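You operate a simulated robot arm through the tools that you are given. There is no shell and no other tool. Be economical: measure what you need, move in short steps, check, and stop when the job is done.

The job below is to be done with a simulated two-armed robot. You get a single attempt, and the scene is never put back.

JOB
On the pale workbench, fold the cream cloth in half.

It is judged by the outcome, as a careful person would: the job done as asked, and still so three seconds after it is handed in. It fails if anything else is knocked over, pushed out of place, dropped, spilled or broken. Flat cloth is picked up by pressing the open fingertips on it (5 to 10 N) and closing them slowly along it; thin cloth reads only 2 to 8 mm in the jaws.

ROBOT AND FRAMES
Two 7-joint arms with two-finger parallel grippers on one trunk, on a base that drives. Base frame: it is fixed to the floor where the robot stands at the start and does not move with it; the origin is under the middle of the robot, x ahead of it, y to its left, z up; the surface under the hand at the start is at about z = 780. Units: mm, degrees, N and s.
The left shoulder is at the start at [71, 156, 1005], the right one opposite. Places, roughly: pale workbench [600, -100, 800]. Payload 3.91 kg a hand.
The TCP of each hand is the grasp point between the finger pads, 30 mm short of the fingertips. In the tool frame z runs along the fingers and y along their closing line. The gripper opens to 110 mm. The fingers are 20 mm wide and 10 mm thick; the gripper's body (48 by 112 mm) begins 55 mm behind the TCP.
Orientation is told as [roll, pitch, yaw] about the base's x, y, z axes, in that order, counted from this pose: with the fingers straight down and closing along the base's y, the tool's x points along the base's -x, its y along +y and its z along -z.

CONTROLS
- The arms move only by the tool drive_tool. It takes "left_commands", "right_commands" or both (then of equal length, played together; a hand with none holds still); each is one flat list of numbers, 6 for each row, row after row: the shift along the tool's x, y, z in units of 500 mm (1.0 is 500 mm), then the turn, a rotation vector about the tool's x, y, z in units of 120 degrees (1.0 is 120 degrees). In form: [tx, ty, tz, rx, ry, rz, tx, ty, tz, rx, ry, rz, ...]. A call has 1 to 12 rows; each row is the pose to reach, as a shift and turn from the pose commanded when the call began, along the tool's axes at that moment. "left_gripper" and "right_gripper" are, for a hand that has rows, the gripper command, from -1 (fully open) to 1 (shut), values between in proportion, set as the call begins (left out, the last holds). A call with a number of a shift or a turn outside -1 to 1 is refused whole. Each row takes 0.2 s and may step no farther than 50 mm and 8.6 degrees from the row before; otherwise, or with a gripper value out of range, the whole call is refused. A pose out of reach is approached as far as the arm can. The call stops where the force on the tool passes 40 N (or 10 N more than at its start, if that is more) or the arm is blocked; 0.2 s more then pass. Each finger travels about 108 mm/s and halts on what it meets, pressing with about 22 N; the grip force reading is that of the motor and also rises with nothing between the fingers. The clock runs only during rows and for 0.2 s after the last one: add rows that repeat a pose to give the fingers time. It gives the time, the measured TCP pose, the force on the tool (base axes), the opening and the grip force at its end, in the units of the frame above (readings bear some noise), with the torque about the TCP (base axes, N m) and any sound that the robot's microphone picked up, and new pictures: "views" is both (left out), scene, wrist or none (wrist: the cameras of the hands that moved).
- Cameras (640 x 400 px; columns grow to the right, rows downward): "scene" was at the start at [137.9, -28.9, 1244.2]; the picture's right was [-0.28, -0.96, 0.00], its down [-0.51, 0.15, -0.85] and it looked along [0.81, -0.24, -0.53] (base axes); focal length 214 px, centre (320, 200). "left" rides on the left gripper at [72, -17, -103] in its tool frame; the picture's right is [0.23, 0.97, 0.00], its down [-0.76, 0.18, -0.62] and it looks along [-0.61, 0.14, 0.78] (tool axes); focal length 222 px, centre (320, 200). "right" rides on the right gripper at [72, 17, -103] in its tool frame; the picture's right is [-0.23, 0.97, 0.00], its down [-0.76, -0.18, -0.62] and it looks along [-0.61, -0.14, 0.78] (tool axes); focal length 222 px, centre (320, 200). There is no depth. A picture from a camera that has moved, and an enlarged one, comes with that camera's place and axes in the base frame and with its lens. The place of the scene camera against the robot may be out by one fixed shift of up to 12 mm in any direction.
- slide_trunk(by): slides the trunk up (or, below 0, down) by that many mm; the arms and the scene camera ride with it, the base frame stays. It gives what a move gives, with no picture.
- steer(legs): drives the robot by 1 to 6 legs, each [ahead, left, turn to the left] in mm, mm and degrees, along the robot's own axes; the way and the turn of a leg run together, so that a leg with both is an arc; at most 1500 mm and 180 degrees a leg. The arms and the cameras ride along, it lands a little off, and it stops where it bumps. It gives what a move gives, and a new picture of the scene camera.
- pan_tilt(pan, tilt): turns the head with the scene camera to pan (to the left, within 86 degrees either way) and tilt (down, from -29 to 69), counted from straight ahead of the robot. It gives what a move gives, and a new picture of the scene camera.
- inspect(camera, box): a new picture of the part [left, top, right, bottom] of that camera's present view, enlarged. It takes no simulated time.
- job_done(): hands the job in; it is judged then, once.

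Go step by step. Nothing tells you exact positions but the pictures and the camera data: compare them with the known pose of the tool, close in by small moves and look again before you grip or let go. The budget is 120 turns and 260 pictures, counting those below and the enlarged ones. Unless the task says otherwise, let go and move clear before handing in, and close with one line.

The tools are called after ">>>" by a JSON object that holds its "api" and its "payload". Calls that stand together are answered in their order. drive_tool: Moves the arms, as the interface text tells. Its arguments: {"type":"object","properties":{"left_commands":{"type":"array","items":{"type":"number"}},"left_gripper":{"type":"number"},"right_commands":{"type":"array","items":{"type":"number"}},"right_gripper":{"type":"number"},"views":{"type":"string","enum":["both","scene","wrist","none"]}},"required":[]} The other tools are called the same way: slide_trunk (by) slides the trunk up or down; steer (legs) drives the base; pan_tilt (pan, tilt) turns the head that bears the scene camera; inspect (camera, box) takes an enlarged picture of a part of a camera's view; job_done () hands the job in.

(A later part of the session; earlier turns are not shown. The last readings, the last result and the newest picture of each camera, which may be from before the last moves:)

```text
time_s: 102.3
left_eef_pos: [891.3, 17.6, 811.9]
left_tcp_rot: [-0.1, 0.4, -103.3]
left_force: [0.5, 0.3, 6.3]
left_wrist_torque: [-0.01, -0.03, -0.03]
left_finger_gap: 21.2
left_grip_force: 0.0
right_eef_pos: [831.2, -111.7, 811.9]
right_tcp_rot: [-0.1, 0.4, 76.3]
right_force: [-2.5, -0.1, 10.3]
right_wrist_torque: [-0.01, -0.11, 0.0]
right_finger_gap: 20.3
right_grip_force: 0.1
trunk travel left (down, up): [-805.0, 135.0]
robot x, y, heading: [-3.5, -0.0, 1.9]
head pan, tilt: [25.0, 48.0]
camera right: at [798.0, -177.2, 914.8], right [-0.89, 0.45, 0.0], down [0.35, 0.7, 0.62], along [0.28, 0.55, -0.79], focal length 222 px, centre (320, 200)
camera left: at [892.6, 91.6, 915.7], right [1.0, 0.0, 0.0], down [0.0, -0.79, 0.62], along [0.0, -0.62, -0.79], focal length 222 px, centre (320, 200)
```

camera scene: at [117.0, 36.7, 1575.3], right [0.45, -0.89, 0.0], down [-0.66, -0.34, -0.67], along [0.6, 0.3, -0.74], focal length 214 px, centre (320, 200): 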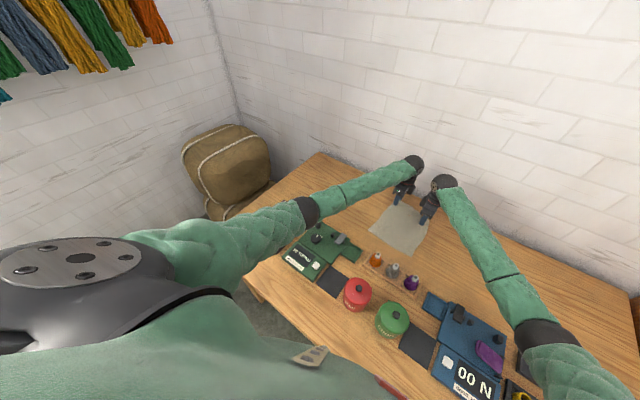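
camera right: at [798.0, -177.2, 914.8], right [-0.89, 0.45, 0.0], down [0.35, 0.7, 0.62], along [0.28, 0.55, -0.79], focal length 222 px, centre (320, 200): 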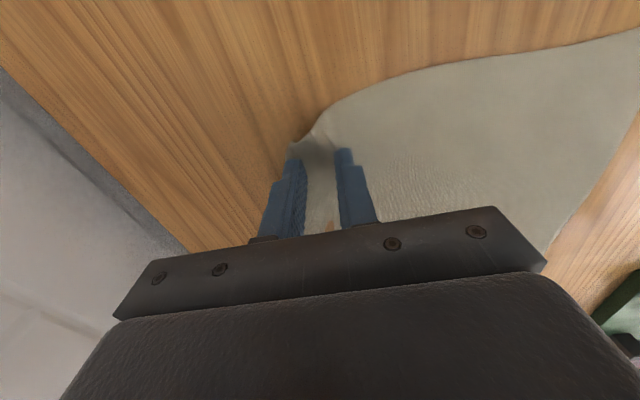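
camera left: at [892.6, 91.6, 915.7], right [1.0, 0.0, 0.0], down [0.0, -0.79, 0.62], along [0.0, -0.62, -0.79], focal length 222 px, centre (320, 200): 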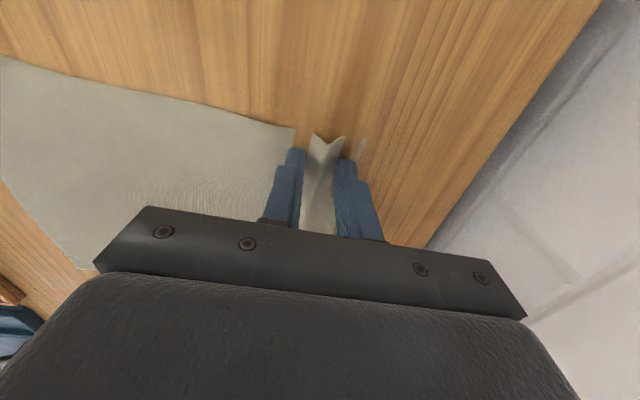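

Ridges are forming between the fingers on both hands. I'll keep closing gently.

>>> {"api": "drive_tool", "payload": {"left_commands": [0, 0, 0, 0, 0, 0], "right_commands": [0, 0, 0, 0, 0, 0], "left_gripper": 0.66, "right_gripper": 0.66, "views": "none"}}

>>> {"api": "drive_tool", "payload": {"left_commands": [0, 0, 0, 0, 0, 0], "right_commands": [0, 0, 0, 0, 0, 0], "left_gripper": 0.71, "right_gripper": 0.71, "views": "none"}}

>>> {"api": "drive_tool", "payload": {"left_commands": [0, 0, 0, 0, 0, 0], "right_commands": [0, 0, 0, 0, 0, 0], "left_gripper": 0.76, "right_gripper": 0.76, "views": "none"}}

>>> {"api": "drive_tool", "payload": {"left_commands": [0, 0, 0, 0, 0, 0], "right_commands": [0, 0, 0, 0, 0, 0], "left_gripper": 0.81, "right_gripper": 0.81, "views": "none"}}

>>> {"api": "drive_tool", "payload": {"left_commands": [0, 0, 0, 0, 0, 0], "right_commands": [0, 0, 0, 0, 0, 0], "left_gripper": 0.86, "right_gripper": 0.86, "views": "none"}}

>>> {"api": "drive_tool", "payload": {"left_commands": [0, 0, 0, 0, 0, 0], "right_commands": [0, 0, 0, 0, 0, 0], "left_gripper": 0.92, "right_gripper": 0.92, "views": "none"}}

>>> {"api": "drive_tool", "payload": {"left_commands": [0, 0, 0, 0, 0, 0, 0, 0, 0, 0, 0, 0], "right_commands": [0, 0, 0, 0, 0, 0, 0, 0, 0, 0, 0, 0], "left_gripper": 1.0, "right_gripper": 1.0, "views": "wrist"}}

```text
time_s: 102.7
left_eef_pos: [892.5, 16.1, 811.2]
left_tcp_rot: [-0.1, 0.3, -103.3]
left_force: [0.2, 0.9, 5.2]
left_wrist_torque: [-0.04, -0.01, 0.0]
left_finger_gap: 18.1
left_grip_force: 0.0
right_eef_pos: [831.2, -111.4, 810.8]
right_tcp_rot: [-0.1, 0.4, 76.4]
right_force: [-1.6, 0.2, 11.0]
right_wrist_torque: [0.0, -0.13, 0.01]
right_finger_gap: 17.9
right_grip_force: 0.1
trunk travel left (down, up): [-805.0, 135.0]
robot x, y, heading: [-4.7, 3.0, 1.9]
head pan, tilt: [25.0, 48.0]
```

```text
time_s: 103.1
left_eef_pos: [891.7, 18.1, 811.5]
left_tcp_rot: [-0.1, 0.2, -103.3]
left_force: [0.5, -0.1, 5.6]
left_wrist_torque: [-0.05, -0.09, 0.0]
left_finger_gap: 15.6
left_grip_force: 0.2
right_eef_pos: [830.7, -110.5, 812.1]
right_tcp_rot: [-0.1, 0.4, 76.4]
right_force: [-1.5, 1.6, 11.5]
right_wrist_torque: [0.0, -0.1, -0.03]
right_finger_gap: 14.8
right_grip_force: 0.0
trunk travel left (down, up): [-805.0, 135.0]
robot x, y, heading: [-4.4, 3.7, 1.9]
head pan, tilt: [25.0, 48.0]
```

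```text
time_s: 103.5
left_eef_pos: [893.0, 16.1, 811.2]
left_tcp_rot: [0.0, 0.3, -103.2]
left_force: [0.7, 0.0, 5.4]
left_wrist_torque: [0.0, -0.04, 0.0]
left_finger_gap: 12.5
left_grip_force: 0.0
right_eef_pos: [831.3, -111.5, 811.1]
right_tcp_rot: [-0.1, 0.5, 76.4]
right_force: [-0.7, 0.6, 10.9]
right_wrist_torque: [0.03, -0.09, 0.0]
right_finger_gap: 12.1
right_grip_force: 0.1
trunk travel left (down, up): [-805.0, 135.0]
robot x, y, heading: [-7.0, 2.8, 2.0]
head pan, tilt: [25.0, 48.0]
```

```text
time_s: 103.9
left_eef_pos: [891.6, 17.3, 811.2]
left_tcp_rot: [-0.1, 0.2, -103.4]
left_force: [0.1, 0.1, 5.1]
left_wrist_torque: [-0.04, 0.0, 0.01]
left_finger_gap: 10.1
left_grip_force: 0.1
right_eef_pos: [832.0, -112.2, 812.0]
right_tcp_rot: [-0.1, 0.4, 76.3]
right_force: [-1.2, 0.9, 11.2]
right_wrist_torque: [0.02, -0.07, -0.01]
right_finger_gap: 9.3
right_grip_force: 0.0
trunk travel left (down, up): [-805.0, 135.0]
robot x, y, heading: [-4.2, 0.7, 2.0]
head pan, tilt: [25.0, 48.0]
```

```text
time_s: 104.3
left_eef_pos: [892.8, 16.7, 812.0]
left_tcp_rot: [0.0, 0.3, -103.3]
left_force: [-0.3, -0.7, 5.8]
left_wrist_torque: [-0.06, -0.01, 0.04]
left_finger_gap: 7.0
left_grip_force: 0.1
right_eef_pos: [830.2, -111.0, 811.8]
right_tcp_rot: [0.0, 0.5, 76.4]
right_force: [-1.7, 0.8, 11.8]
right_wrist_torque: [0.02, -0.07, 0.0]
right_finger_gap: 6.7
right_grip_force: 0.1
trunk travel left (down, up): [-805.0, 135.0]
robot x, y, heading: [-4.8, 1.5, 2.1]
head pan, tilt: [25.0, 48.0]
```

```text
time_s: 104.7
left_eef_pos: [891.5, 15.9, 812.0]
left_tcp_rot: [-0.1, 0.3, -103.3]
left_force: [-0.1, -1.4, 4.7]
left_wrist_torque: [-0.04, 0.01, -0.01]
left_finger_gap: 3.9
left_grip_force: 0.0
right_eef_pos: [831.2, -112.0, 811.3]
right_tcp_rot: [-0.2, 0.4, 76.4]
right_force: [-1.0, 1.0, 10.8]
right_wrist_torque: [0.04, -0.03, 0.01]
right_finger_gap: 3.8
right_grip_force: 0.1
trunk travel left (down, up): [-805.0, 135.0]
robot x, y, heading: [-7.0, 5.2, 2.1]
head pan, tilt: [25.0, 48.0]
```

```text
time_s: 105.3
left_eef_pos: [892.2, 17.7, 811.4]
left_tcp_rot: [0.0, 0.3, -103.3]
left_force: [-0.3, -0.7, 5.8]
left_wrist_torque: [-0.02, -0.02, 0.0]
left_finger_gap: 2.3
left_grip_force: 22.3
right_eef_pos: [831.4, -111.1, 810.7]
right_tcp_rot: [0.0, 0.5, 76.4]
right_force: [1.1, 0.4, 11.5]
right_wrist_torque: [0.03, -0.04, -0.07]
right_finger_gap: 1.7
right_grip_force: 21.6
trunk travel left (down, up): [-805.0, 135.0]
robot x, y, heading: [-7.2, 3.0, 1.8]
head pan, tilt: [25.0, 48.0]
camera right: at [798.2, -177.2, 914.8], right [-0.89, 0.45, 0.0], down [0.35, 0.7, 0.62], along [0.28, 0.55, -0.79], focal length 222 px, centre (320, 200)
camera left: at [892.7, 91.6, 915.7], right [1.0, 0.0, 0.0], down [0.0, -0.79, 0.62], along [0.0, -0.62, -0.79], focal length 222 px, centre (320, 200)
```

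right: 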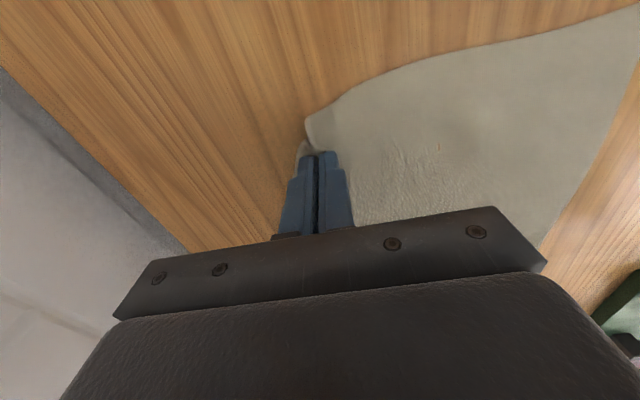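
left: 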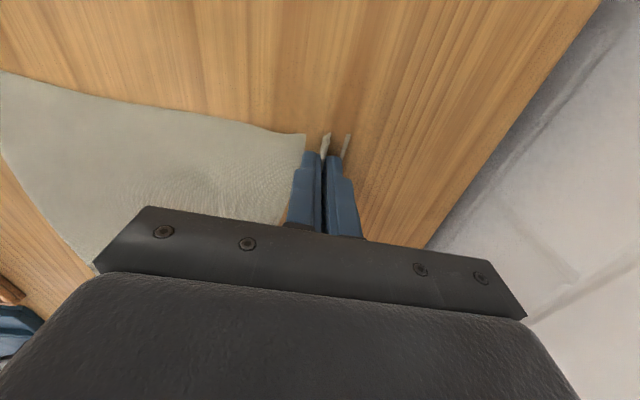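

Both hands hold cloth now (2.3 and 1.7 mm). I'll start the fold: lift and carry the far edge in an arc toward the near edge, first half.

>>> {"api": "drive_tool", "payload": {"left_commands": [0.0003, -0.011, -0.05, 0, 0, 0, 0.001, -0.034, -0.092, 0, 0, 0, 0.002, -0.068, -0.128, 0, 0, 0, 0.003, -0.11, -0.156, 0, 0, 0, 0.0045, -0.152, -0.172, 0, 0, 0, 0.0055, -0.19, -0.176, 0, 0, 0], "right_commands": [0.001, 0.009, -0.05, 0, 0, 0, 0.003, 0.028, -0.092, 0, 0, 0, 0.006, 0.056, -0.128, 0, 0, 0, 0.01, 0.09, -0.156, 0, 0, 0, 0.0135, 0.124, -0.172, 0, 0, 0, 0.017, 0.155, -0.176, 0, 0, 0], "views": "both"}}

>>> {"api": "inspect", "payload": {"camera": "scene", "box": [340, 160, 460, 255]}}

```text
time_s: 106.7
left_eef_pos: [801.2, 40.1, 901.0]
left_tcp_rot: [-0.2, 0.1, -103.3]
left_force: [-1.0, -2.5, -0.1]
left_wrist_torque: [-0.07, 0.07, 0.0]
left_finger_gap: 2.0
left_grip_force: 21.9
right_eef_pos: [755.5, -101.4, 898.6]
right_tcp_rot: [-0.1, 0.3, 76.4]
right_force: [1.2, 0.8, 0.3]
right_wrist_torque: [0.08, -0.05, 0.0]
right_finger_gap: 1.9
right_grip_force: 21.4
trunk travel left (down, up): [-805.0, 135.0]
robot x, y, heading: [-6.8, 2.3, 1.9]
head pan, tilt: [25.0, 48.0]
camera scene: at [116.3, 36.4, 1575.4], right [0.45, -0.89, 0.0], down [-0.66, -0.34, -0.67], along [0.6, 0.3, -0.74], focal length 214 px, centre (320, 200)
camera right: at [721.9, -167.8, 1001.7], right [-0.89, 0.45, 0.0], down [0.35, 0.7, 0.62], along [0.28, 0.55, -0.79], focal length 222 px, centre (320, 200)
camera left: at [801.8, 114.4, 1005.4], right [1.0, 0.0, 0.0], down [0.0, -0.79, 0.62], along [0.0, -0.62, -0.79], focal length 222 px, centre (320, 200)
```

scene: 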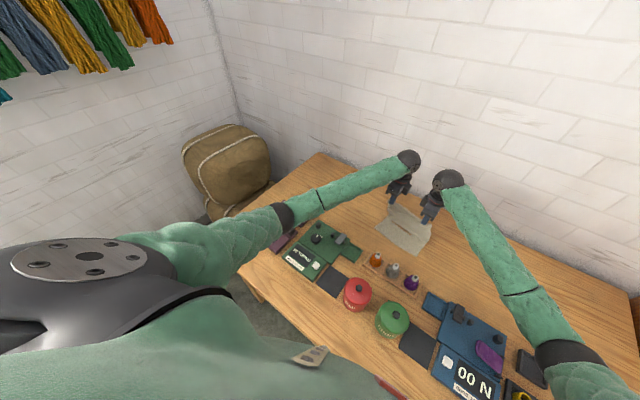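
right: 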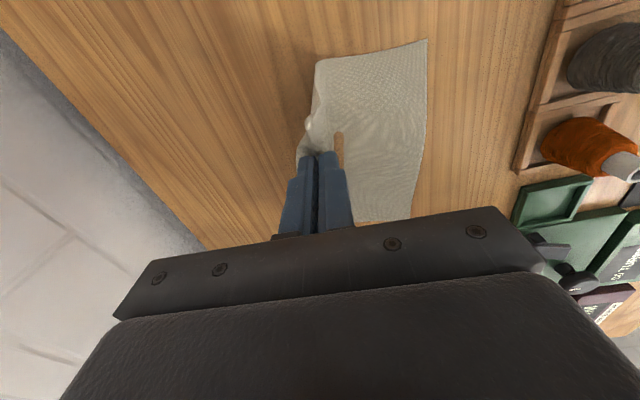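
left: 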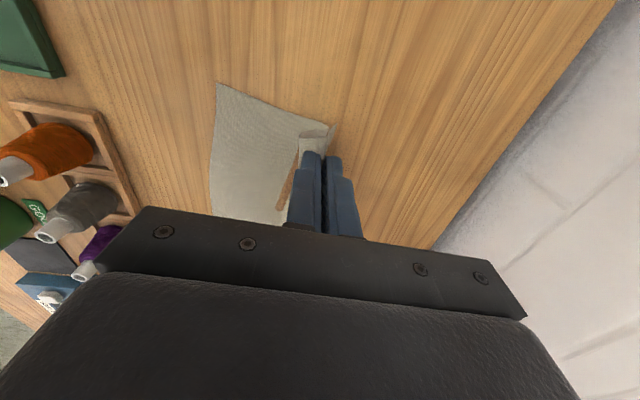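

```text
4.21 times, centred on (400, 208) of scene
camera zoom: at [116.3, 36.4, 1575.4], right [0.45, -0.89, 0.0], down [-0.66, -0.34, -0.67], along [0.6, 0.3, -0.74], focal length 903 px, centre (-17, 168)
```

zoom: 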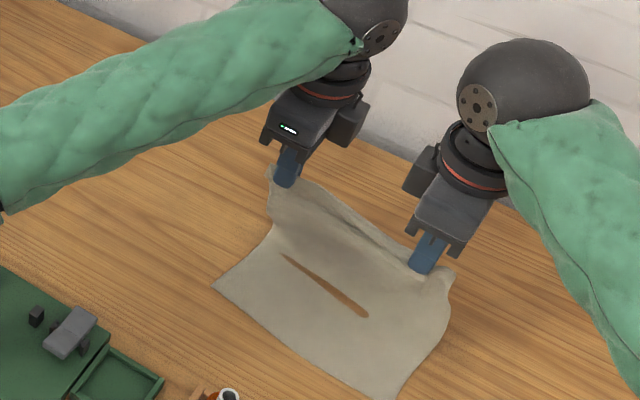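

The fold is forming well. The near corners are now at D(708,72) and C(650,-121), so I'll adjust the targets and lower the edge onto the near edge.

>>> {"api": "drive_tool", "payload": {"left_commands": [-0.005, -0.028, 0.008, 0, 0, 0, -0.01, -0.058, 0.028, 0, 0, 0, -0.015, -0.088, 0.06, 0, 0, 0, -0.019, -0.113, 0.096, 0, 0, 0, -0.022, -0.13, 0.132, 0, 0, 0, -0.023, -0.138, 0.155, 0, 0, 0], "right_commands": [0.009, 0.027, 0.008, 0, 0, 0, 0.0195, 0.056, 0.028, 0, 0, 0, 0.03, 0.085, 0.06, 0, 0, 0, 0.038, 0.109, 0.096, 0, 0, 0, 0.044, 0.125, 0.132, 0, 0, 0, 0.0465, 0.133, 0.155, 0, 0, 0], "views": "wrist"}}

>>> {"api": "inspect", "payload": {"camera": "scene", "box": [340, 160, 460, 255]}}

```text
time_s: 108.1
left_eef_pos: [730.2, 44.8, 820.6]
left_tcp_rot: [-0.2, 0.2, -103.5]
left_force: [-4.1, -14.1, 0.0]
left_wrist_torque: [-0.45, 0.14, 0.02]
left_finger_gap: 2.4
left_grip_force: 22.3
right_eef_pos: [686.3, -108.3, 820.7]
right_tcp_rot: [0.0, 0.3, 76.4]
right_force: [3.3, 15.0, 0.8]
right_wrist_torque: [0.44, -0.11, -0.02]
right_finger_gap: 1.7
right_grip_force: 22.0
trunk travel left (down, up): [-805.0, 135.0]
robot x, y, heading: [-9.1, 0.8, 1.9]
head pan, tilt: [25.0, 48.0]
camera right: at [652.1, -174.4, 924.0], right [-0.89, 0.45, 0.0], down [0.35, 0.7, 0.62], along [0.28, 0.55, -0.79], focal length 222 px, centre (320, 200)
camera left: at [730.6, 119.8, 925.6], right [1.0, 0.0, 0.0], down [0.0, -0.78, 0.62], along [0.0, -0.62, -0.78], focal length 222 px, centre (320, 200)
```

right: 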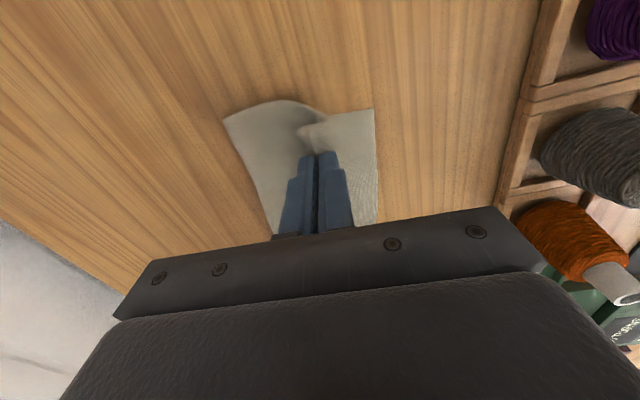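
left: 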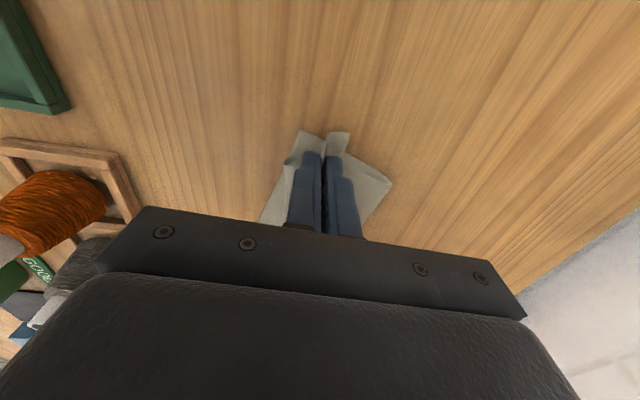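

```text
4.21 times, centred on (400, 208) of scene
camera zoom: at [116.7, 36.4, 1575.4], right [0.45, -0.89, 0.0], down [-0.66, -0.34, -0.67], along [0.6, 0.3, -0.74], focal length 903 px, centre (-17, 168)
```

zoom: 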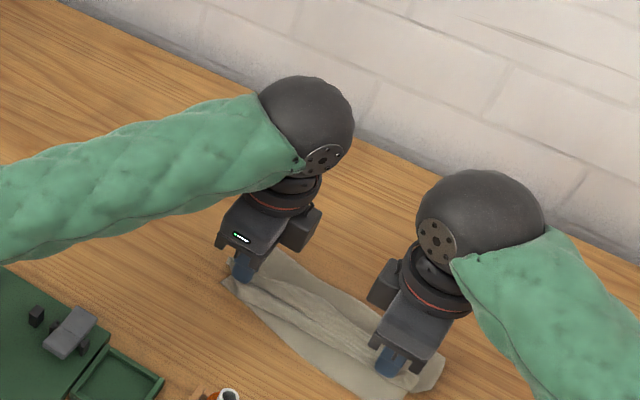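

The two hands are pulling the edge taut sideways (15 N). I'll bring them a few mm together and lower onto the table.

>>> {"api": "drive_tool", "payload": {"left_commands": [-0.006, 0, 0, 0, 0, 0, -0.013, 0, 0.004, 0, 0, 0, -0.013, 0, 0.01, 0, 0, 0, -0.013, 0, 0.01, 0, 0, 0], "right_commands": [-0.006, 0, 0, 0, 0, 0, -0.013, 0, 0.004, 0, 0, 0, -0.013, 0, 0.01, 0, 0, 0, -0.013, 0, 0.01, 0, 0, 0], "views": "none"}}

>>> {"api": "inspect", "payload": {"camera": "scene", "box": [360, 200, 460, 262]}}

```text
time_s: 109.1
left_eef_pos: [730.1, 39.9, 815.3]
left_tcp_rot: [-0.1, 0.4, -103.3]
left_force: [-0.2, -1.1, 0.0]
left_wrist_torque: [-0.05, 0.03, -0.05]
left_finger_gap: 2.2
left_grip_force: 21.8
right_eef_pos: [687.4, -102.2, 816.4]
right_tcp_rot: [0.0, 0.3, 76.4]
right_force: [0.0, 2.1, 0.6]
right_wrist_torque: [0.06, -0.01, -0.02]
right_finger_gap: 1.8
right_grip_force: 22.1
trunk travel left (down, up): [-805.0, 135.0]
robot x, y, heading: [-6.6, 1.4, 2.1]
head pan, tilt: [25.0, 48.0]
```

```text
6.40 times, centred on (410, 231) of scene
camera zoom: at [116.8, 36.4, 1575.3], right [0.45, -0.89, 0.0], down [-0.66, -0.34, -0.67], along [0.6, 0.3, -0.74], focal length 1373 px, centre (-256, 2)
```

zoom: 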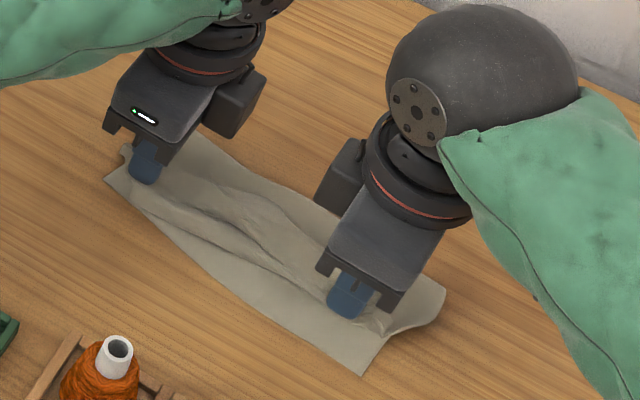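

The top edge lies ~10–25 mm short of the near edge, worst on the right. I'll shift the right hand a little nearer, press lightly, and open the fingers to spread the pinched ridges flat.

>>> {"api": "drive_tool", "payload": {"left_commands": [0, 0, 0.004, 0, 0, 0, 0, 0, 0.006, 0, 0, 0], "right_commands": [0, 0.02, 0.0, 0, 0, 0, 0, 0.02, 0.008, 0, 0, 0], "views": "none"}}

>>> {"api": "drive_tool", "payload": {"left_commands": [0, 0, 0, 0, 0, 0], "right_commands": [0, 0, 0, 0, 0, 0], "left_gripper": 0.75, "right_gripper": 0.75, "views": "none"}}

>>> {"api": "drive_tool", "payload": {"left_commands": [0, 0, 0, 0, 0, 0, 0, 0, 0, 0, 0, 0], "right_commands": [0, 0, 0, 0, 0, 0, 0, 0, 0, 0, 0, 0], "left_gripper": 0.4, "right_gripper": 0.4, "views": "none"}}

>>> {"api": "drive_tool", "payload": {"left_commands": [0, 0, -0.03, 0, 0, 0, 0, 0, -0.1, 0, 0, 0, 0.08, 0, -0.18, 0, 0, 0, 0.16, 0, -0.22, 0, 0, 0], "right_commands": [0, 0, -0.03, 0, 0, 0, 0, 0, -0.1, 0, 0, 0, 0.08, 0, -0.18, 0, 0, 0, 0.16, 0, -0.22, 0, 0, 0], "views": "none"}}

>>> {"api": "inspect", "payload": {"camera": "scene", "box": [360, 200, 460, 262]}}

```text
time_s: 109.7
left_eef_pos: [729.8, 39.6, 814.6]
left_tcp_rot: [-0.1, 0.3, -103.3]
left_force: [-0.4, -1.9, 1.5]
left_wrist_torque: [-0.05, 0.05, 0.01]
left_finger_gap: 2.0
left_grip_force: 21.7
right_eef_pos: [676.7, -99.1, 813.4]
right_tcp_rot: [-0.1, 0.4, 76.3]
right_force: [-0.3, 1.6, 7.9]
right_wrist_torque: [0.05, -0.05, -0.01]
right_finger_gap: 1.8
right_grip_force: 22.2
trunk travel left (down, up): [-805.0, 135.0]
robot x, y, heading: [-9.5, 4.4, 1.8]
head pan, tilt: [25.0, 48.0]
```

```text
time_s: 110.1
left_eef_pos: [729.6, 40.3, 814.3]
left_tcp_rot: [-0.1, 0.3, -103.1]
left_force: [0.1, -1.1, 2.3]
left_wrist_torque: [-0.09, 0.02, 0.02]
left_finger_gap: 13.4
left_grip_force: 0.1
right_eef_pos: [676.7, -99.6, 812.6]
right_tcp_rot: [0.0, 0.5, 76.4]
right_force: [-2.1, 1.2, 9.4]
right_wrist_torque: [0.04, -0.05, 0.02]
right_finger_gap: 12.7
right_grip_force: 0.0
trunk travel left (down, up): [-805.0, 135.0]
robot x, y, heading: [-2.8, 3.3, 2.0]
head pan, tilt: [25.0, 48.0]
```

```text
time_s: 110.7
left_eef_pos: [728.7, 40.0, 813.6]
left_tcp_rot: [0.0, 0.3, -103.3]
left_force: [0.7, -0.3, 1.8]
left_wrist_torque: [-0.03, 0.06, 0.02]
left_finger_gap: 33.2
left_grip_force: 0.0
right_eef_pos: [677.2, -100.5, 812.9]
right_tcp_rot: [-0.1, 0.4, 76.4]
right_force: [-2.8, 3.1, 10.1]
right_wrist_torque: [0.03, -0.17, 0.08]
right_finger_gap: 31.6
right_grip_force: 0.0
trunk travel left (down, up): [-805.0, 135.0]
robot x, y, heading: [-6.4, 1.9, 1.9]
head pan, tilt: [25.0, 48.0]
```

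```text
refused: row 3 steps farther than a row can; nothing moved
```

```text
6.40 times, centred on (410, 231) of scene
camera zoom: at [115.8, 36.5, 1575.4], right [0.45, -0.89, 0.0], down [-0.66, -0.34, -0.67], along [0.6, 0.3, -0.74], focal length 1373 px, centre (-256, 2)
```

zoom: 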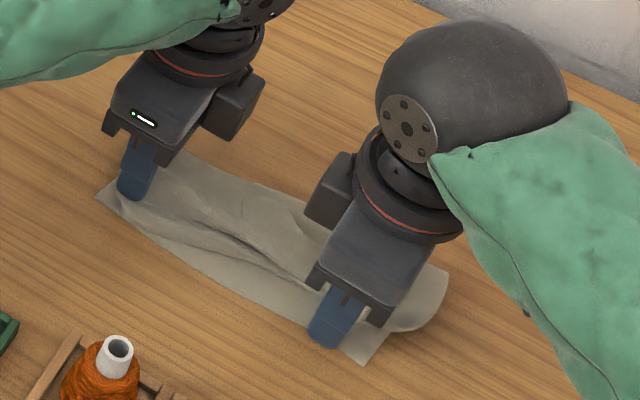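

>>> {"api": "drive_tool", "payload": {"left_commands": [0, 0, -0.03, 0, 0, 0, 0, 0, -0.1, 0, 0, 0, 0.05, 0, -0.17, 0, 0, 0, 0.12, 0, -0.22, 0, 0, 0, 0.2, 0, -0.24, 0, 0, 0], "right_commands": [0, 0, -0.03, 0, 0, 0, 0, 0, -0.1, 0, 0, 0, 0.05, 0, -0.17, 0, 0, 0, 0.12, 0, -0.22, 0, 0, 0, 0.2, 0, -0.24, 0, 0, 0], "views": "wrist"}}

>>> {"api": "inspect", "payload": {"camera": "scene", "box": [360, 200, 460, 262]}}

```text
time_s: 111.9
left_eef_pos: [753.1, 136.7, 934.6]
left_tcp_rot: [-0.3, 0.2, -103.5]
left_force: [-0.5, -0.3, 0.0]
left_wrist_torque: [0.04, 0.02, -0.01]
left_finger_gap: 33.1
left_grip_force: 0.1
right_eef_pos: [652.1, -195.5, 932.4]
right_tcp_rot: [-0.1, 0.4, 76.5]
right_force: [0.6, 0.8, 0.1]
right_wrist_torque: [-0.03, -0.01, -0.02]
right_finger_gap: 32.9
right_grip_force: 0.1
trunk travel left (down, up): [-805.0, 135.0]
robot x, y, heading: [-7.9, 1.3, 2.0]
head pan, tilt: [25.0, 48.0]
camera right: at [619.9, -261.2, 1035.8], right [-0.89, 0.45, 0.0], down [0.35, 0.7, 0.62], along [0.28, 0.55, -0.79], focal length 222 px, centre (320, 200)
camera left: at [753.9, 211.1, 1038.9], right [1.0, 0.0, 0.0], down [0.0, -0.79, 0.62], along [0.0, -0.62, -0.79], focal length 222 px, centre (320, 200)
```

right: 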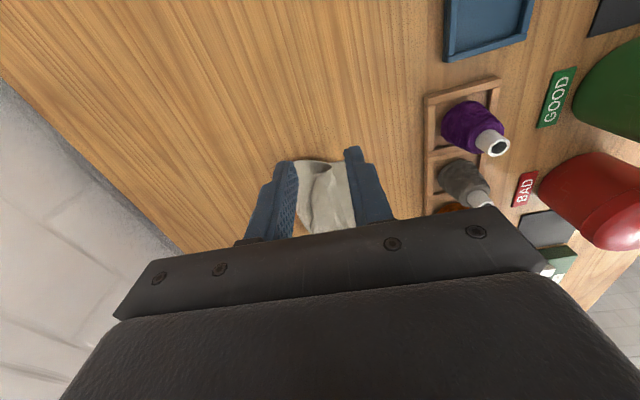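
left: 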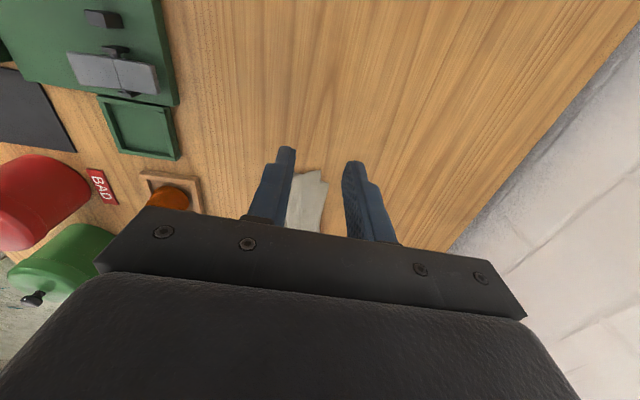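

```text
6.40 times, centred on (410, 231) of scene
camera zoom: at [115.8, 36.4, 1575.3], right [0.45, -0.89, 0.0], down [-0.66, -0.34, -0.67], along [0.6, 0.3, -0.74], focal length 1373 px, centre (-256, 2)
```

zoom: 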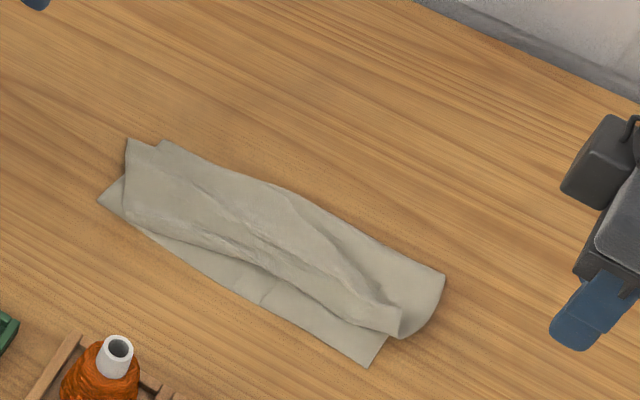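

It's folded, but on the right the top layer is ~30 mm short of the near edge; the left is aligned. I'll re-pinch only the right top corner and carry it to the near corner.

>>> {"api": "drive_tool", "payload": {"right_commands": [-0.05, -0.02, 0, 0, 0, 0, -0.11, -0.05, 0.03, 0, 0, 0, -0.171, -0.079, 0.08, 0, 0, 0, -0.171, -0.079, 0.16, 0, 0, 0, -0.171, -0.079, 0.21, 0, 0, 0, -0.171, -0.079, 0.21, 0, 0, 0], "right_gripper": 0.345, "views": "wrist"}}

>>> {"api": "inspect", "payload": {"camera": "scene", "box": [380, 205, 460, 255]}}

```text
time_s: 113.3
left_eef_pos: [753.3, 137.8, 935.0]
left_tcp_rot: [-0.3, 0.3, -103.4]
left_force: [0.2, -0.4, 0.0]
left_wrist_torque: [-0.01, 0.01, -0.01]
left_finger_gap: 33.1
left_grip_force: 0.1
right_eef_pos: [712.3, -122.2, 826.9]
right_tcp_rot: [0.0, 0.4, 76.4]
right_force: [-0.6, 0.3, -0.4]
right_wrist_torque: [-0.01, 0.02, 0.01]
right_finger_gap: 36.2
right_grip_force: 0.0
trunk travel left (down, up): [-805.0, 135.0]
robot x, y, heading: [-4.3, 2.2, 2.0]
head pan, tilt: [25.0, 48.0]
camera right: at [679.5, -188.1, 929.0], right [-0.89, 0.45, 0.0], down [0.35, 0.7, 0.62], along [0.28, 0.55, -0.79], focal length 222 px, centre (320, 200)
```

right: 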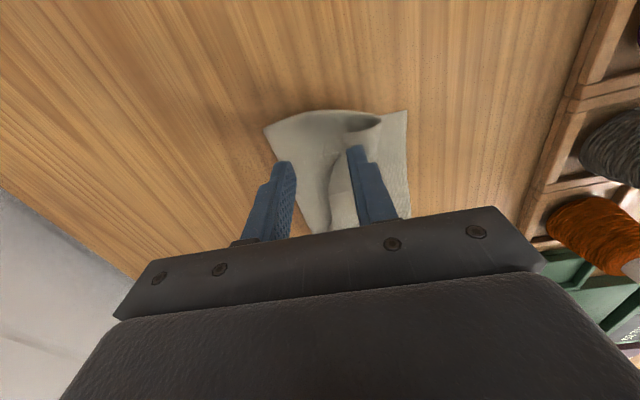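

```text
8.00 times, centred on (420, 230) of scene
camera zoom: at [116.9, 36.3, 1575.3], right [0.45, -0.89, 0.0], down [-0.66, -0.34, -0.67], along [0.6, 0.3, -0.74], focal length 1716 px, centre (-480, -40)
```

zoom: 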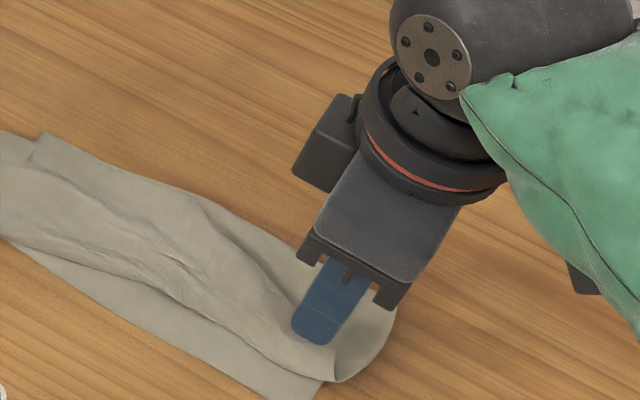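

The fingers straddle an existing wrinkle near the corner, ideal for pinching. I'll press lightly.

>>> {"api": "drive_tool", "payload": {"right_commands": [0, 0, 0.015, 0, 0, 0, 0, 0, 0.026, 0, 0, 0, 0, 0, 0.028, 0, 0, 0], "views": "none"}}

```text
time_s: 114.1
left_eef_pos: [753.9, 137.4, 932.7]
left_tcp_rot: [-0.2, 0.3, -103.3]
left_force: [0.3, -0.2, 0.5]
left_wrist_torque: [0.01, -0.03, -0.02]
left_finger_gap: 32.9
left_grip_force: 0.0
right_eef_pos: [711.4, -122.7, 813.7]
right_tcp_rot: [0.0, 0.4, 76.4]
right_force: [0.5, -0.3, 1.5]
right_wrist_torque: [0.02, 0.04, 0.03]
right_finger_gap: 36.0
right_grip_force: 0.1
trunk travel left (down, up): [-805.0, 135.0]
robot x, y, heading: [-4.1, 7.5, 1.9]
head pan, tilt: [25.0, 48.0]
```

>>> {"api": "drive_tool", "payload": {"right_commands": [0, 0, 0.0014, 0, 0, 0], "right_gripper": 0.4, "views": "none"}}

>>> {"api": "drive_tool", "payload": {"right_commands": [0, 0, 0, 0, 0, 0], "right_gripper": 0.46, "views": "none"}}

>>> {"api": "drive_tool", "payload": {"right_commands": [0, 0, 0, 0, 0, 0], "right_gripper": 0.52, "views": "none"}}

>>> {"api": "drive_tool", "payload": {"right_commands": [0, 0, 0, 0, 0, 0], "right_gripper": 0.58, "views": "none"}}

>>> {"api": "drive_tool", "payload": {"right_commands": [0, 0, 0, 0, 0, 0], "right_gripper": 0.64, "views": "none"}}

>>> {"api": "drive_tool", "payload": {"right_commands": [0, 0, 0, 0, 0, 0], "right_gripper": 0.7, "views": "none"}}

>>> {"api": "drive_tool", "payload": {"right_commands": [0, 0, 0, 0, 0, 0], "right_gripper": 0.77, "views": "none"}}

>>> {"api": "drive_tool", "payload": {"right_commands": [0, 0, 0, 0, 0, 0], "right_gripper": 0.85, "views": "none"}}

>>> {"api": "drive_tool", "payload": {"right_commands": [0, 0, 0, 0, 0, 0, 0, 0, 0, 0, 0, 0], "right_gripper": 1.0, "views": "wrist"}}

```text
time_s: 114.5
left_eef_pos: [754.3, 136.8, 933.7]
left_tcp_rot: [-0.1, 0.3, -103.3]
left_force: [-0.5, 0.3, 0.9]
left_wrist_torque: [0.01, 0.03, 0.01]
left_finger_gap: 32.8
left_grip_force: 0.1
right_eef_pos: [711.0, -123.0, 813.4]
right_tcp_rot: [0.0, 0.4, 76.4]
right_force: [0.7, 0.0, 3.3]
right_wrist_torque: [0.0, 0.07, -0.01]
right_finger_gap: 32.8
right_grip_force: 0.1
trunk travel left (down, up): [-805.0, 135.0]
robot x, y, heading: [-4.1, 3.2, 1.9]
head pan, tilt: [25.0, 48.0]
```

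```text
time_s: 114.9
left_eef_pos: [754.4, 137.1, 933.9]
left_tcp_rot: [-0.2, 0.4, -103.3]
left_force: [0.2, 0.0, -0.4]
left_wrist_torque: [0.0, 0.01, 0.01]
left_finger_gap: 32.7
left_grip_force: 0.1
right_eef_pos: [712.0, -122.1, 812.6]
right_tcp_rot: [-0.1, 0.4, 76.5]
right_force: [-0.1, 0.2, 3.4]
right_wrist_torque: [0.05, 0.01, -0.01]
right_finger_gap: 29.5
right_grip_force: 0.1
trunk travel left (down, up): [-805.0, 135.0]
robot x, y, heading: [-2.4, 1.1, 2.0]
head pan, tilt: [25.0, 48.0]
```

```text
time_s: 115.3
left_eef_pos: [754.3, 136.4, 934.1]
left_tcp_rot: [-0.2, 0.3, -103.3]
left_force: [-0.8, 0.6, -0.4]
left_wrist_torque: [0.02, 0.0, 0.03]
left_finger_gap: 32.9
left_grip_force: 0.0
right_eef_pos: [712.1, -123.1, 812.3]
right_tcp_rot: [-0.1, 0.4, 76.4]
right_force: [-0.1, 0.1, 3.7]
right_wrist_torque: [0.05, 0.05, 0.01]
right_finger_gap: 26.1
right_grip_force: 0.0
trunk travel left (down, up): [-805.0, 135.0]
robot x, y, heading: [-3.9, 5.0, 1.9]
head pan, tilt: [25.0, 48.0]
```

```text
time_s: 115.7
left_eef_pos: [753.2, 136.1, 933.8]
left_tcp_rot: [-0.2, 0.3, -103.2]
left_force: [0.1, -0.1, -0.6]
left_wrist_torque: [-0.03, 0.06, -0.01]
left_finger_gap: 33.3
left_grip_force: 0.0
right_eef_pos: [712.4, -123.0, 813.4]
right_tcp_rot: [0.0, 0.5, 76.4]
right_force: [0.9, 0.0, 3.3]
right_wrist_torque: [0.01, 0.04, 0.02]
right_finger_gap: 22.8
right_grip_force: 0.0
trunk travel left (down, up): [-805.0, 135.0]
robot x, y, heading: [-5.0, 2.8, 2.2]
head pan, tilt: [25.0, 48.0]
```

```text
time_s: 116.1
left_eef_pos: [754.4, 137.8, 934.3]
left_tcp_rot: [-0.2, 0.3, -103.4]
left_force: [0.5, 0.4, -0.6]
left_wrist_torque: [0.03, 0.02, 0.0]
left_finger_gap: 32.8
left_grip_force: 0.0
right_eef_pos: [710.8, -122.8, 813.2]
right_tcp_rot: [0.0, 0.4, 76.4]
right_force: [0.1, 0.4, 3.4]
right_wrist_torque: [0.03, 0.01, -0.02]
right_finger_gap: 19.4
right_grip_force: 0.0
trunk travel left (down, up): [-805.0, 135.0]
robot x, y, heading: [-5.6, 3.5, 1.9]
head pan, tilt: [25.0, 48.0]
```

```text
time_s: 116.5
left_eef_pos: [754.6, 136.5, 934.3]
left_tcp_rot: [-0.2, 0.3, -103.3]
left_force: [-1.2, -0.8, 1.1]
left_wrist_torque: [0.02, 0.04, -0.04]
left_finger_gap: 32.9
left_grip_force: 0.1
right_eef_pos: [710.5, -121.9, 813.0]
right_tcp_rot: [-0.1, 0.3, 76.3]
right_force: [-0.4, -0.5, 3.0]
right_wrist_torque: [0.05, 0.01, 0.01]
right_finger_gap: 16.2
right_grip_force: 0.1
trunk travel left (down, up): [-805.0, 135.0]
robot x, y, heading: [-3.9, 3.3, 2.0]
head pan, tilt: [25.0, 48.0]
```

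```text
time_s: 116.9
left_eef_pos: [753.3, 137.0, 933.1]
left_tcp_rot: [-0.3, 0.4, -103.3]
left_force: [0.0, 0.0, -1.2]
left_wrist_torque: [0.01, 0.0, 0.01]
left_finger_gap: 33.0
left_grip_force: 0.0
right_eef_pos: [712.2, -122.6, 812.9]
right_tcp_rot: [0.0, 0.4, 76.5]
right_force: [0.1, -0.1, 3.3]
right_wrist_torque: [0.05, 0.0, 0.01]
right_finger_gap: 11.9
right_grip_force: 0.0
trunk travel left (down, up): [-805.0, 135.0]
robot x, y, heading: [-5.9, 1.5, 1.7]
head pan, tilt: [25.0, 48.0]
```

```text
time_s: 117.3
left_eef_pos: [753.2, 137.6, 934.5]
left_tcp_rot: [-0.3, 0.3, -103.3]
left_force: [-0.5, -0.3, 0.4]
left_wrist_torque: [-0.03, -0.04, 0.03]
left_finger_gap: 33.0
left_grip_force: 0.1
right_eef_pos: [711.2, -122.0, 812.8]
right_tcp_rot: [0.0, 0.5, 76.4]
right_force: [0.1, -0.8, 3.1]
right_wrist_torque: [0.02, 0.02, 0.0]
right_finger_gap: 7.5
right_grip_force: 0.1
trunk travel left (down, up): [-805.0, 135.0]
robot x, y, heading: [-7.8, 2.2, 2.0]
head pan, tilt: [25.0, 48.0]
```

```text
time_s: 117.9
left_eef_pos: [753.5, 136.8, 932.0]
left_tcp_rot: [-0.1, 0.3, -103.3]
left_force: [0.2, 1.0, 0.0]
left_wrist_torque: [0.0, 0.02, 0.0]
left_finger_gap: 33.0
left_grip_force: 0.1
right_eef_pos: [711.3, -123.0, 812.3]
right_tcp_rot: [0.1, 0.5, 76.4]
right_force: [0.7, 0.0, 3.8]
right_wrist_torque: [0.0, -0.03, -0.04]
right_finger_gap: 0.0
right_grip_force: 21.6
trunk travel left (down, up): [-805.0, 135.0]
robot x, y, heading: [-4.5, 5.1, 1.8]
head pan, tilt: [25.0, 48.0]
camera right: at [678.3, -188.5, 916.1], right [-0.89, 0.45, 0.0], down [0.35, 0.7, 0.62], along [0.28, 0.55, -0.79], focal length 222 px, centre (320, 200)
```

right: 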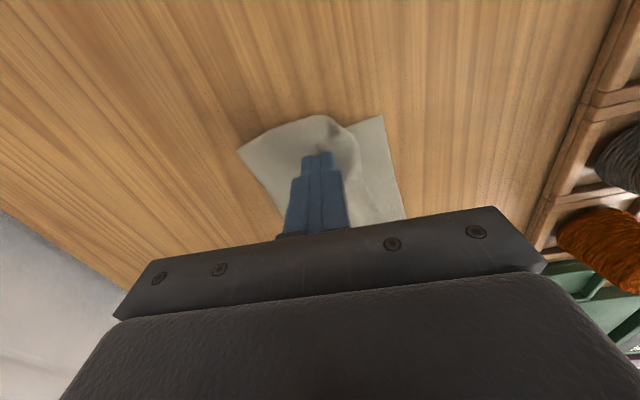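

The pinch missed. The closed fingertips rest on the top layer now, so I'll try dragging it gently toward the near edge.

>>> {"api": "drive_tool", "payload": {"right_commands": [0, 0.0, 0.0008, 0, 0, 0, 0, 0.01, 0.0008, 0, 0, 0, 0, 0.02, 0.0008, 0, 0, 0, 0, 0.03, 0.0008, 0, 0, 0, 0, 0.04, 0.0008, 0, 0, 0, 0, 0.05, 0.0008, 0, 0, 0, 0, 0.06, 0.0008, 0, 0, 0, 0, 0.07, 0.0008, 0, 0, 0, 0, 0.08, 0.0008, 0, 0, 0], "views": "wrist"}}

>>> {"api": "inspect", "payload": {"camera": "scene", "box": [360, 200, 460, 262]}}

```text
time_s: 119.9
left_eef_pos: [753.8, 137.7, 932.6]
left_tcp_rot: [-0.3, 0.4, -103.2]
left_force: [-0.2, -0.5, 0.3]
left_wrist_torque: [-0.01, 0.02, -0.01]
left_finger_gap: 33.1
left_grip_force: 0.1
right_eef_pos: [673.8, -114.0, 812.3]
right_tcp_rot: [-0.1, 0.4, 76.3]
right_force: [2.1, -1.0, 10.4]
right_wrist_torque: [0.08, -0.07, -0.07]
right_finger_gap: 0.1
right_grip_force: 21.9
trunk travel left (down, up): [-805.0, 135.0]
robot x, y, heading: [-3.8, 2.5, 2.1]
head pan, tilt: [25.0, 48.0]
camera right: at [640.0, -179.2, 915.8], right [-0.89, 0.45, 0.0], down [0.35, 0.7, 0.62], along [0.28, 0.55, -0.79], focal length 222 px, centre (320, 200)
```

right: 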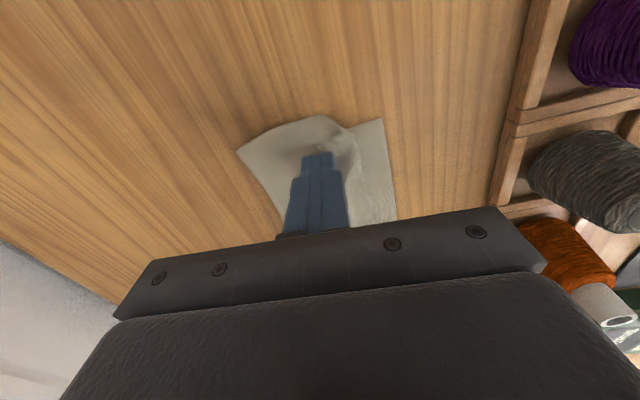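

```text
6.40 times, centred on (410, 231) of scene
camera zoom: at [116.4, 36.5, 1575.3], right [0.45, -0.89, 0.0], down [-0.66, -0.34, -0.67], along [0.6, 0.3, -0.74], focal length 1373 px, centre (-256, 2)
```

zoom: 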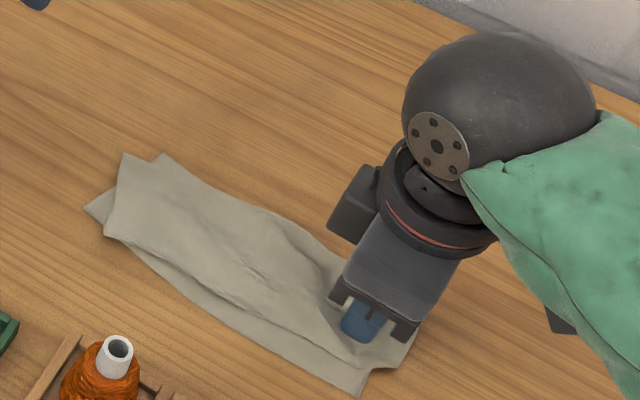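

The whole fold slid a bit, but it flattened nicely. I'll lift off and look.

>>> {"api": "drive_tool", "payload": {"right_commands": [0, 0, -0.03, 0, 0, 0, 0, 0, -0.1, 0, 0, 0, 0.05, 0, -0.17, 0, 0, 0, 0.12, 0, -0.22, 0, 0, 0, 0.2, 0, -0.24, 0, 0, 0], "views": "none"}}

>>> {"api": "inspect", "payload": {"camera": "scene", "box": [360, 200, 460, 262]}}

```text
time_s: 121.1
left_eef_pos: [753.1, 137.2, 934.8]
left_tcp_rot: [-0.1, 0.3, -103.3]
left_force: [-0.1, -0.5, 0.5]
left_wrist_torque: [0.0, 0.0, 0.0]
left_finger_gap: 33.0
left_grip_force: 0.0
right_eef_pos: [647.8, -210.2, 932.4]
right_tcp_rot: [-0.1, 0.3, 76.5]
right_force: [0.1, -0.4, 0.0]
right_wrist_torque: [0.01, 0.01, 0.04]
right_finger_gap: 0.0
right_grip_force: 21.5
trunk travel left (down, up): [-805.0, 135.0]
robot x, y, heading: [-4.1, 1.4, 2.1]
head pan, tilt: [25.0, 48.0]
```

```text
6.40 times, centred on (410, 231) of scene
camera zoom: at [116.0, 35.1, 1575.4], right [0.45, -0.89, 0.0], down [-0.66, -0.34, -0.67], along [0.6, 0.3, -0.74], focal length 1373 px, centre (-256, 2)
```

zoom: 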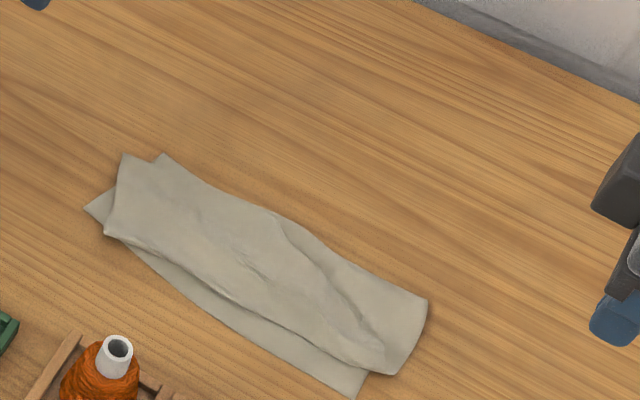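

The fold is lying fairly flat, but the strip looks narrower than half the cloth, so some cloth may be tucked inside. I'll take a close look from above with the left wrist camera.

>>> {"api": "drive_tool", "payload": {"left_commands": [-0.085, -0.002, -0.02, 0, 0, 0, -0.17, -0.004, -0.04, 0, 0, 0, -0.255, -0.006, -0.06, 0, 0, 0, -0.34, -0.007, -0.08, 0, 0, 0, -0.427, -0.008, -0.1, 0, 0, 0, -0.427, -0.008, -0.1, 0, 0, 0], "views": "none"}}

>>> {"api": "inspect", "payload": {"camera": "left", "box": [160, 0, 480, 200]}}

```text
time_s: 122.5
left_eef_pos: [702.5, -71.4, 983.9]
left_tcp_rot: [-0.3, 0.3, -103.3]
left_force: [-0.2, -0.1, -0.5]
left_wrist_torque: [-0.03, 0.04, 0.03]
left_finger_gap: 33.1
left_grip_force: 0.1
right_eef_pos: [649.9, -208.1, 933.0]
right_tcp_rot: [0.0, 0.4, 76.5]
right_force: [-0.1, -0.8, -0.3]
right_wrist_torque: [-0.01, -0.01, -0.02]
right_finger_gap: 0.0
right_grip_force: 21.5
trunk travel left (down, up): [-805.0, 135.0]
robot x, y, heading: [-6.3, 2.1, 2.2]
head pan, tilt: [25.0, 48.0]
```

```text
2.00 times, centred on (320, 100) of left
camera zoom: at [703.1, 3.7, 1087.9], right [1.0, 0.0, 0.0], down [0.0, -0.79, 0.62], along [0.0, -0.62, -0.79], focal length 444 px, centre (320, 400)
```

zoom: 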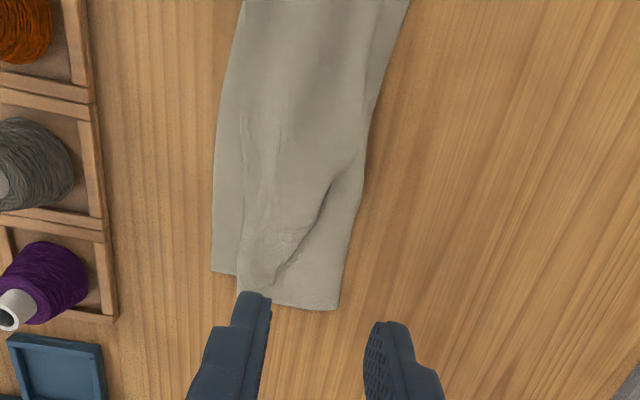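

I can see a pleat: extra cloth tucked near the crease, with the crease ~35 mm short of its proper place. I'll anchor the near edge with the right hand and draw the crease outward with the left.

>>> {"api": "drive_tool", "payload": {"left_commands": [0.08, 0.007, 0, 0, 0, 0, 0.168, 0.015, 0.02, 0, 0, 0, 0.168, 0.015, 0.1, 0, 0, 0, 0.168, 0.015, 0.19, 0, 0, 0, 0.168, 0.015, 0.27, 0, 0, 0, 0.168, 0.015, 0.32, 0, 0, 0, 0.168, 0.015, 0.32, 0, 0, 0], "right_commands": [0, 0, 0, 0, 0, 0, 0, 0, 0, 0, 0, 0, -0.08, 0.012, 0, 0, 0, 0, -0.16, 0.025, 0.03, 0, 0, 0, -0.25, 0.037, 0.07, 0, 0, 0, -0.25, 0.037, 0.15, 0, 0, 0, -0.25, 0.037, 0.22, 0, 0, 0], "left_gripper": 1.0, "right_gripper": 1.0, "views": "none"}}

>>> {"api": "inspect", "payload": {"camera": "scene", "box": [350, 190, 470, 265]}}

```text
time_s: 124.1
left_eef_pos: [725.6, 11.1, 821.5]
left_tcp_rot: [-0.2, 0.2, -103.2]
left_force: [0.6, 1.0, 0.1]
left_wrist_torque: [0.01, 0.03, -0.03]
left_finger_gap: 0.2
left_grip_force: 21.9
right_eef_pos: [661.6, -82.8, 819.3]
right_tcp_rot: [0.0, 0.4, 76.4]
right_force: [-0.8, 0.6, -0.5]
right_wrist_torque: [0.0, -0.02, 0.0]
right_finger_gap: 0.0
right_grip_force: 22.6
trunk travel left (down, up): [-805.0, 135.0]
robot x, y, heading: [-3.6, 1.6, 2.0]
head pan, tilt: [25.0, 48.0]
```

```text
5.33 times, centred on (410, 228) of scene
camera zoom: at [117.1, 37.2, 1575.3], right [0.45, -0.89, 0.0], down [-0.66, -0.34, -0.67], along [0.6, 0.3, -0.74], focal length 1144 px, centre (-160, 53)
```

zoom: 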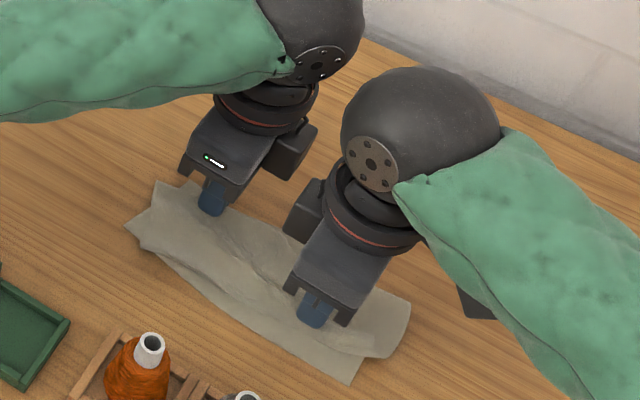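

>>> {"api": "drive_tool", "payload": {"left_commands": [0, 0, 0.008, 0, 0, 0, 0, 0, 0.014, 0, 0, 0, 0, 0, 0.014, 0, 0, 0], "right_commands": [0, 0, 0.008, 0, 0, 0, 0, 0, 0.015, 0, 0, 0, 0, 0, 0.015, 0, 0, 0], "views": "none"}}

```text
time_s: 124.9
left_eef_pos: [727.0, 10.3, 816.2]
left_tcp_rot: [-0.2, 0.2, -103.4]
left_force: [1.0, 0.5, -0.3]
left_wrist_torque: [0.02, -0.01, -0.02]
left_finger_gap: 0.1
left_grip_force: 21.8
right_eef_pos: [661.3, -84.4, 814.3]
right_tcp_rot: [0.0, 0.4, 76.3]
right_force: [-0.5, -0.1, -0.1]
right_wrist_torque: [0.03, 0.0, 0.02]
right_finger_gap: 0.0
right_grip_force: 21.6
trunk travel left (down, up): [-805.0, 135.0]
robot x, y, heading: [-3.8, 0.5, 1.7]
head pan, tilt: [25.0, 48.0]
```

>>> {"api": "drive_tool", "payload": {"left_commands": [0, 0, 0.004, 0, 0, 0, 0, 0, 0.007, 0, 0, 0, 0, 0, 0.007, 0, 0, 0], "right_commands": [0, 0, 0.004, 0, 0, 0, 0, 0, 0.007, 0, 0, 0, 0, 0, 0.007, 0, 0, 0], "views": "none"}}

```text
time_s: 125.7
left_eef_pos: [725.0, 9.2, 812.4]
left_tcp_rot: [-0.1, 0.3, -103.3]
left_force: [1.0, -0.7, 0.8]
left_wrist_torque: [0.0, -0.03, -0.04]
left_finger_gap: 0.0
left_grip_force: 22.8
right_eef_pos: [661.6, -83.5, 811.8]
right_tcp_rot: [-0.1, 0.3, 76.4]
right_force: [0.0, -0.4, 14.8]
right_wrist_torque: [-0.03, -0.04, 0.02]
right_finger_gap: 0.0
right_grip_force: 22.3
trunk travel left (down, up): [-805.0, 135.0]
robot x, y, heading: [-5.7, 5.9, 1.7]
head pan, tilt: [25.0, 48.0]
```

>>> {"api": "drive_tool", "payload": {"left_commands": [0, 0, 0.0022, 0, 0, 0, 0, 0.008, 0.0022, 0, 0, 0, 0, 0.016, 0.0022, 0, 0, 0, 0, 0.024, 0.0022, 0, 0, 0, 0, 0.032, 0.0022, 0, 0, 0, 0, 0.04, 0.0022, 0, 0, 0, 0, 0.048, 0.0022, 0, 0, 0, 0, 0.056, 0.0022, 0, 0, 0, 0, 0.064, 0.0022, 0, 0, 0, 0, 0.072, 0.0022, 0, 0, 0], "views": "none"}}

>>> {"api": "inspect", "payload": {"camera": "scene", "box": [350, 190, 470, 265]}}

```text
time_s: 127.9
left_eef_pos: [760.6, 1.5, 811.6]
left_tcp_rot: [-0.2, 0.3, -103.4]
left_force: [-5.3, -1.0, 9.1]
left_wrist_torque: [0.05, 0.18, 0.02]
left_finger_gap: 0.2
left_grip_force: 21.8
right_eef_pos: [659.8, -83.8, 811.8]
right_tcp_rot: [-0.1, 0.3, 76.4]
right_force: [5.6, 0.8, 23.1]
right_wrist_torque: [0.06, -0.25, -0.04]
right_finger_gap: 0.2
right_grip_force: 22.4
trunk travel left (down, up): [-805.0, 135.0]
robot x, y, heading: [-4.7, 3.3, 2.0]
head pan, tilt: [25.0, 48.0]
```

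```text
5.33 times, centred on (410, 228) of scene
camera zoom: at [114.4, 36.5, 1575.6], right [0.45, -0.89, 0.0], down [-0.66, -0.34, -0.67], along [0.6, 0.3, -0.74], focal length 1144 px, centre (-160, 53)
```

zoom: 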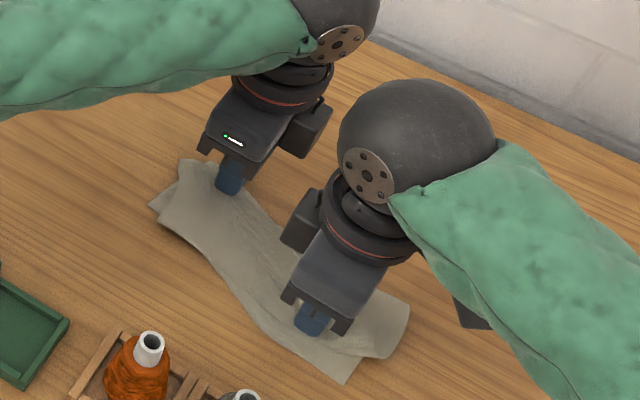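

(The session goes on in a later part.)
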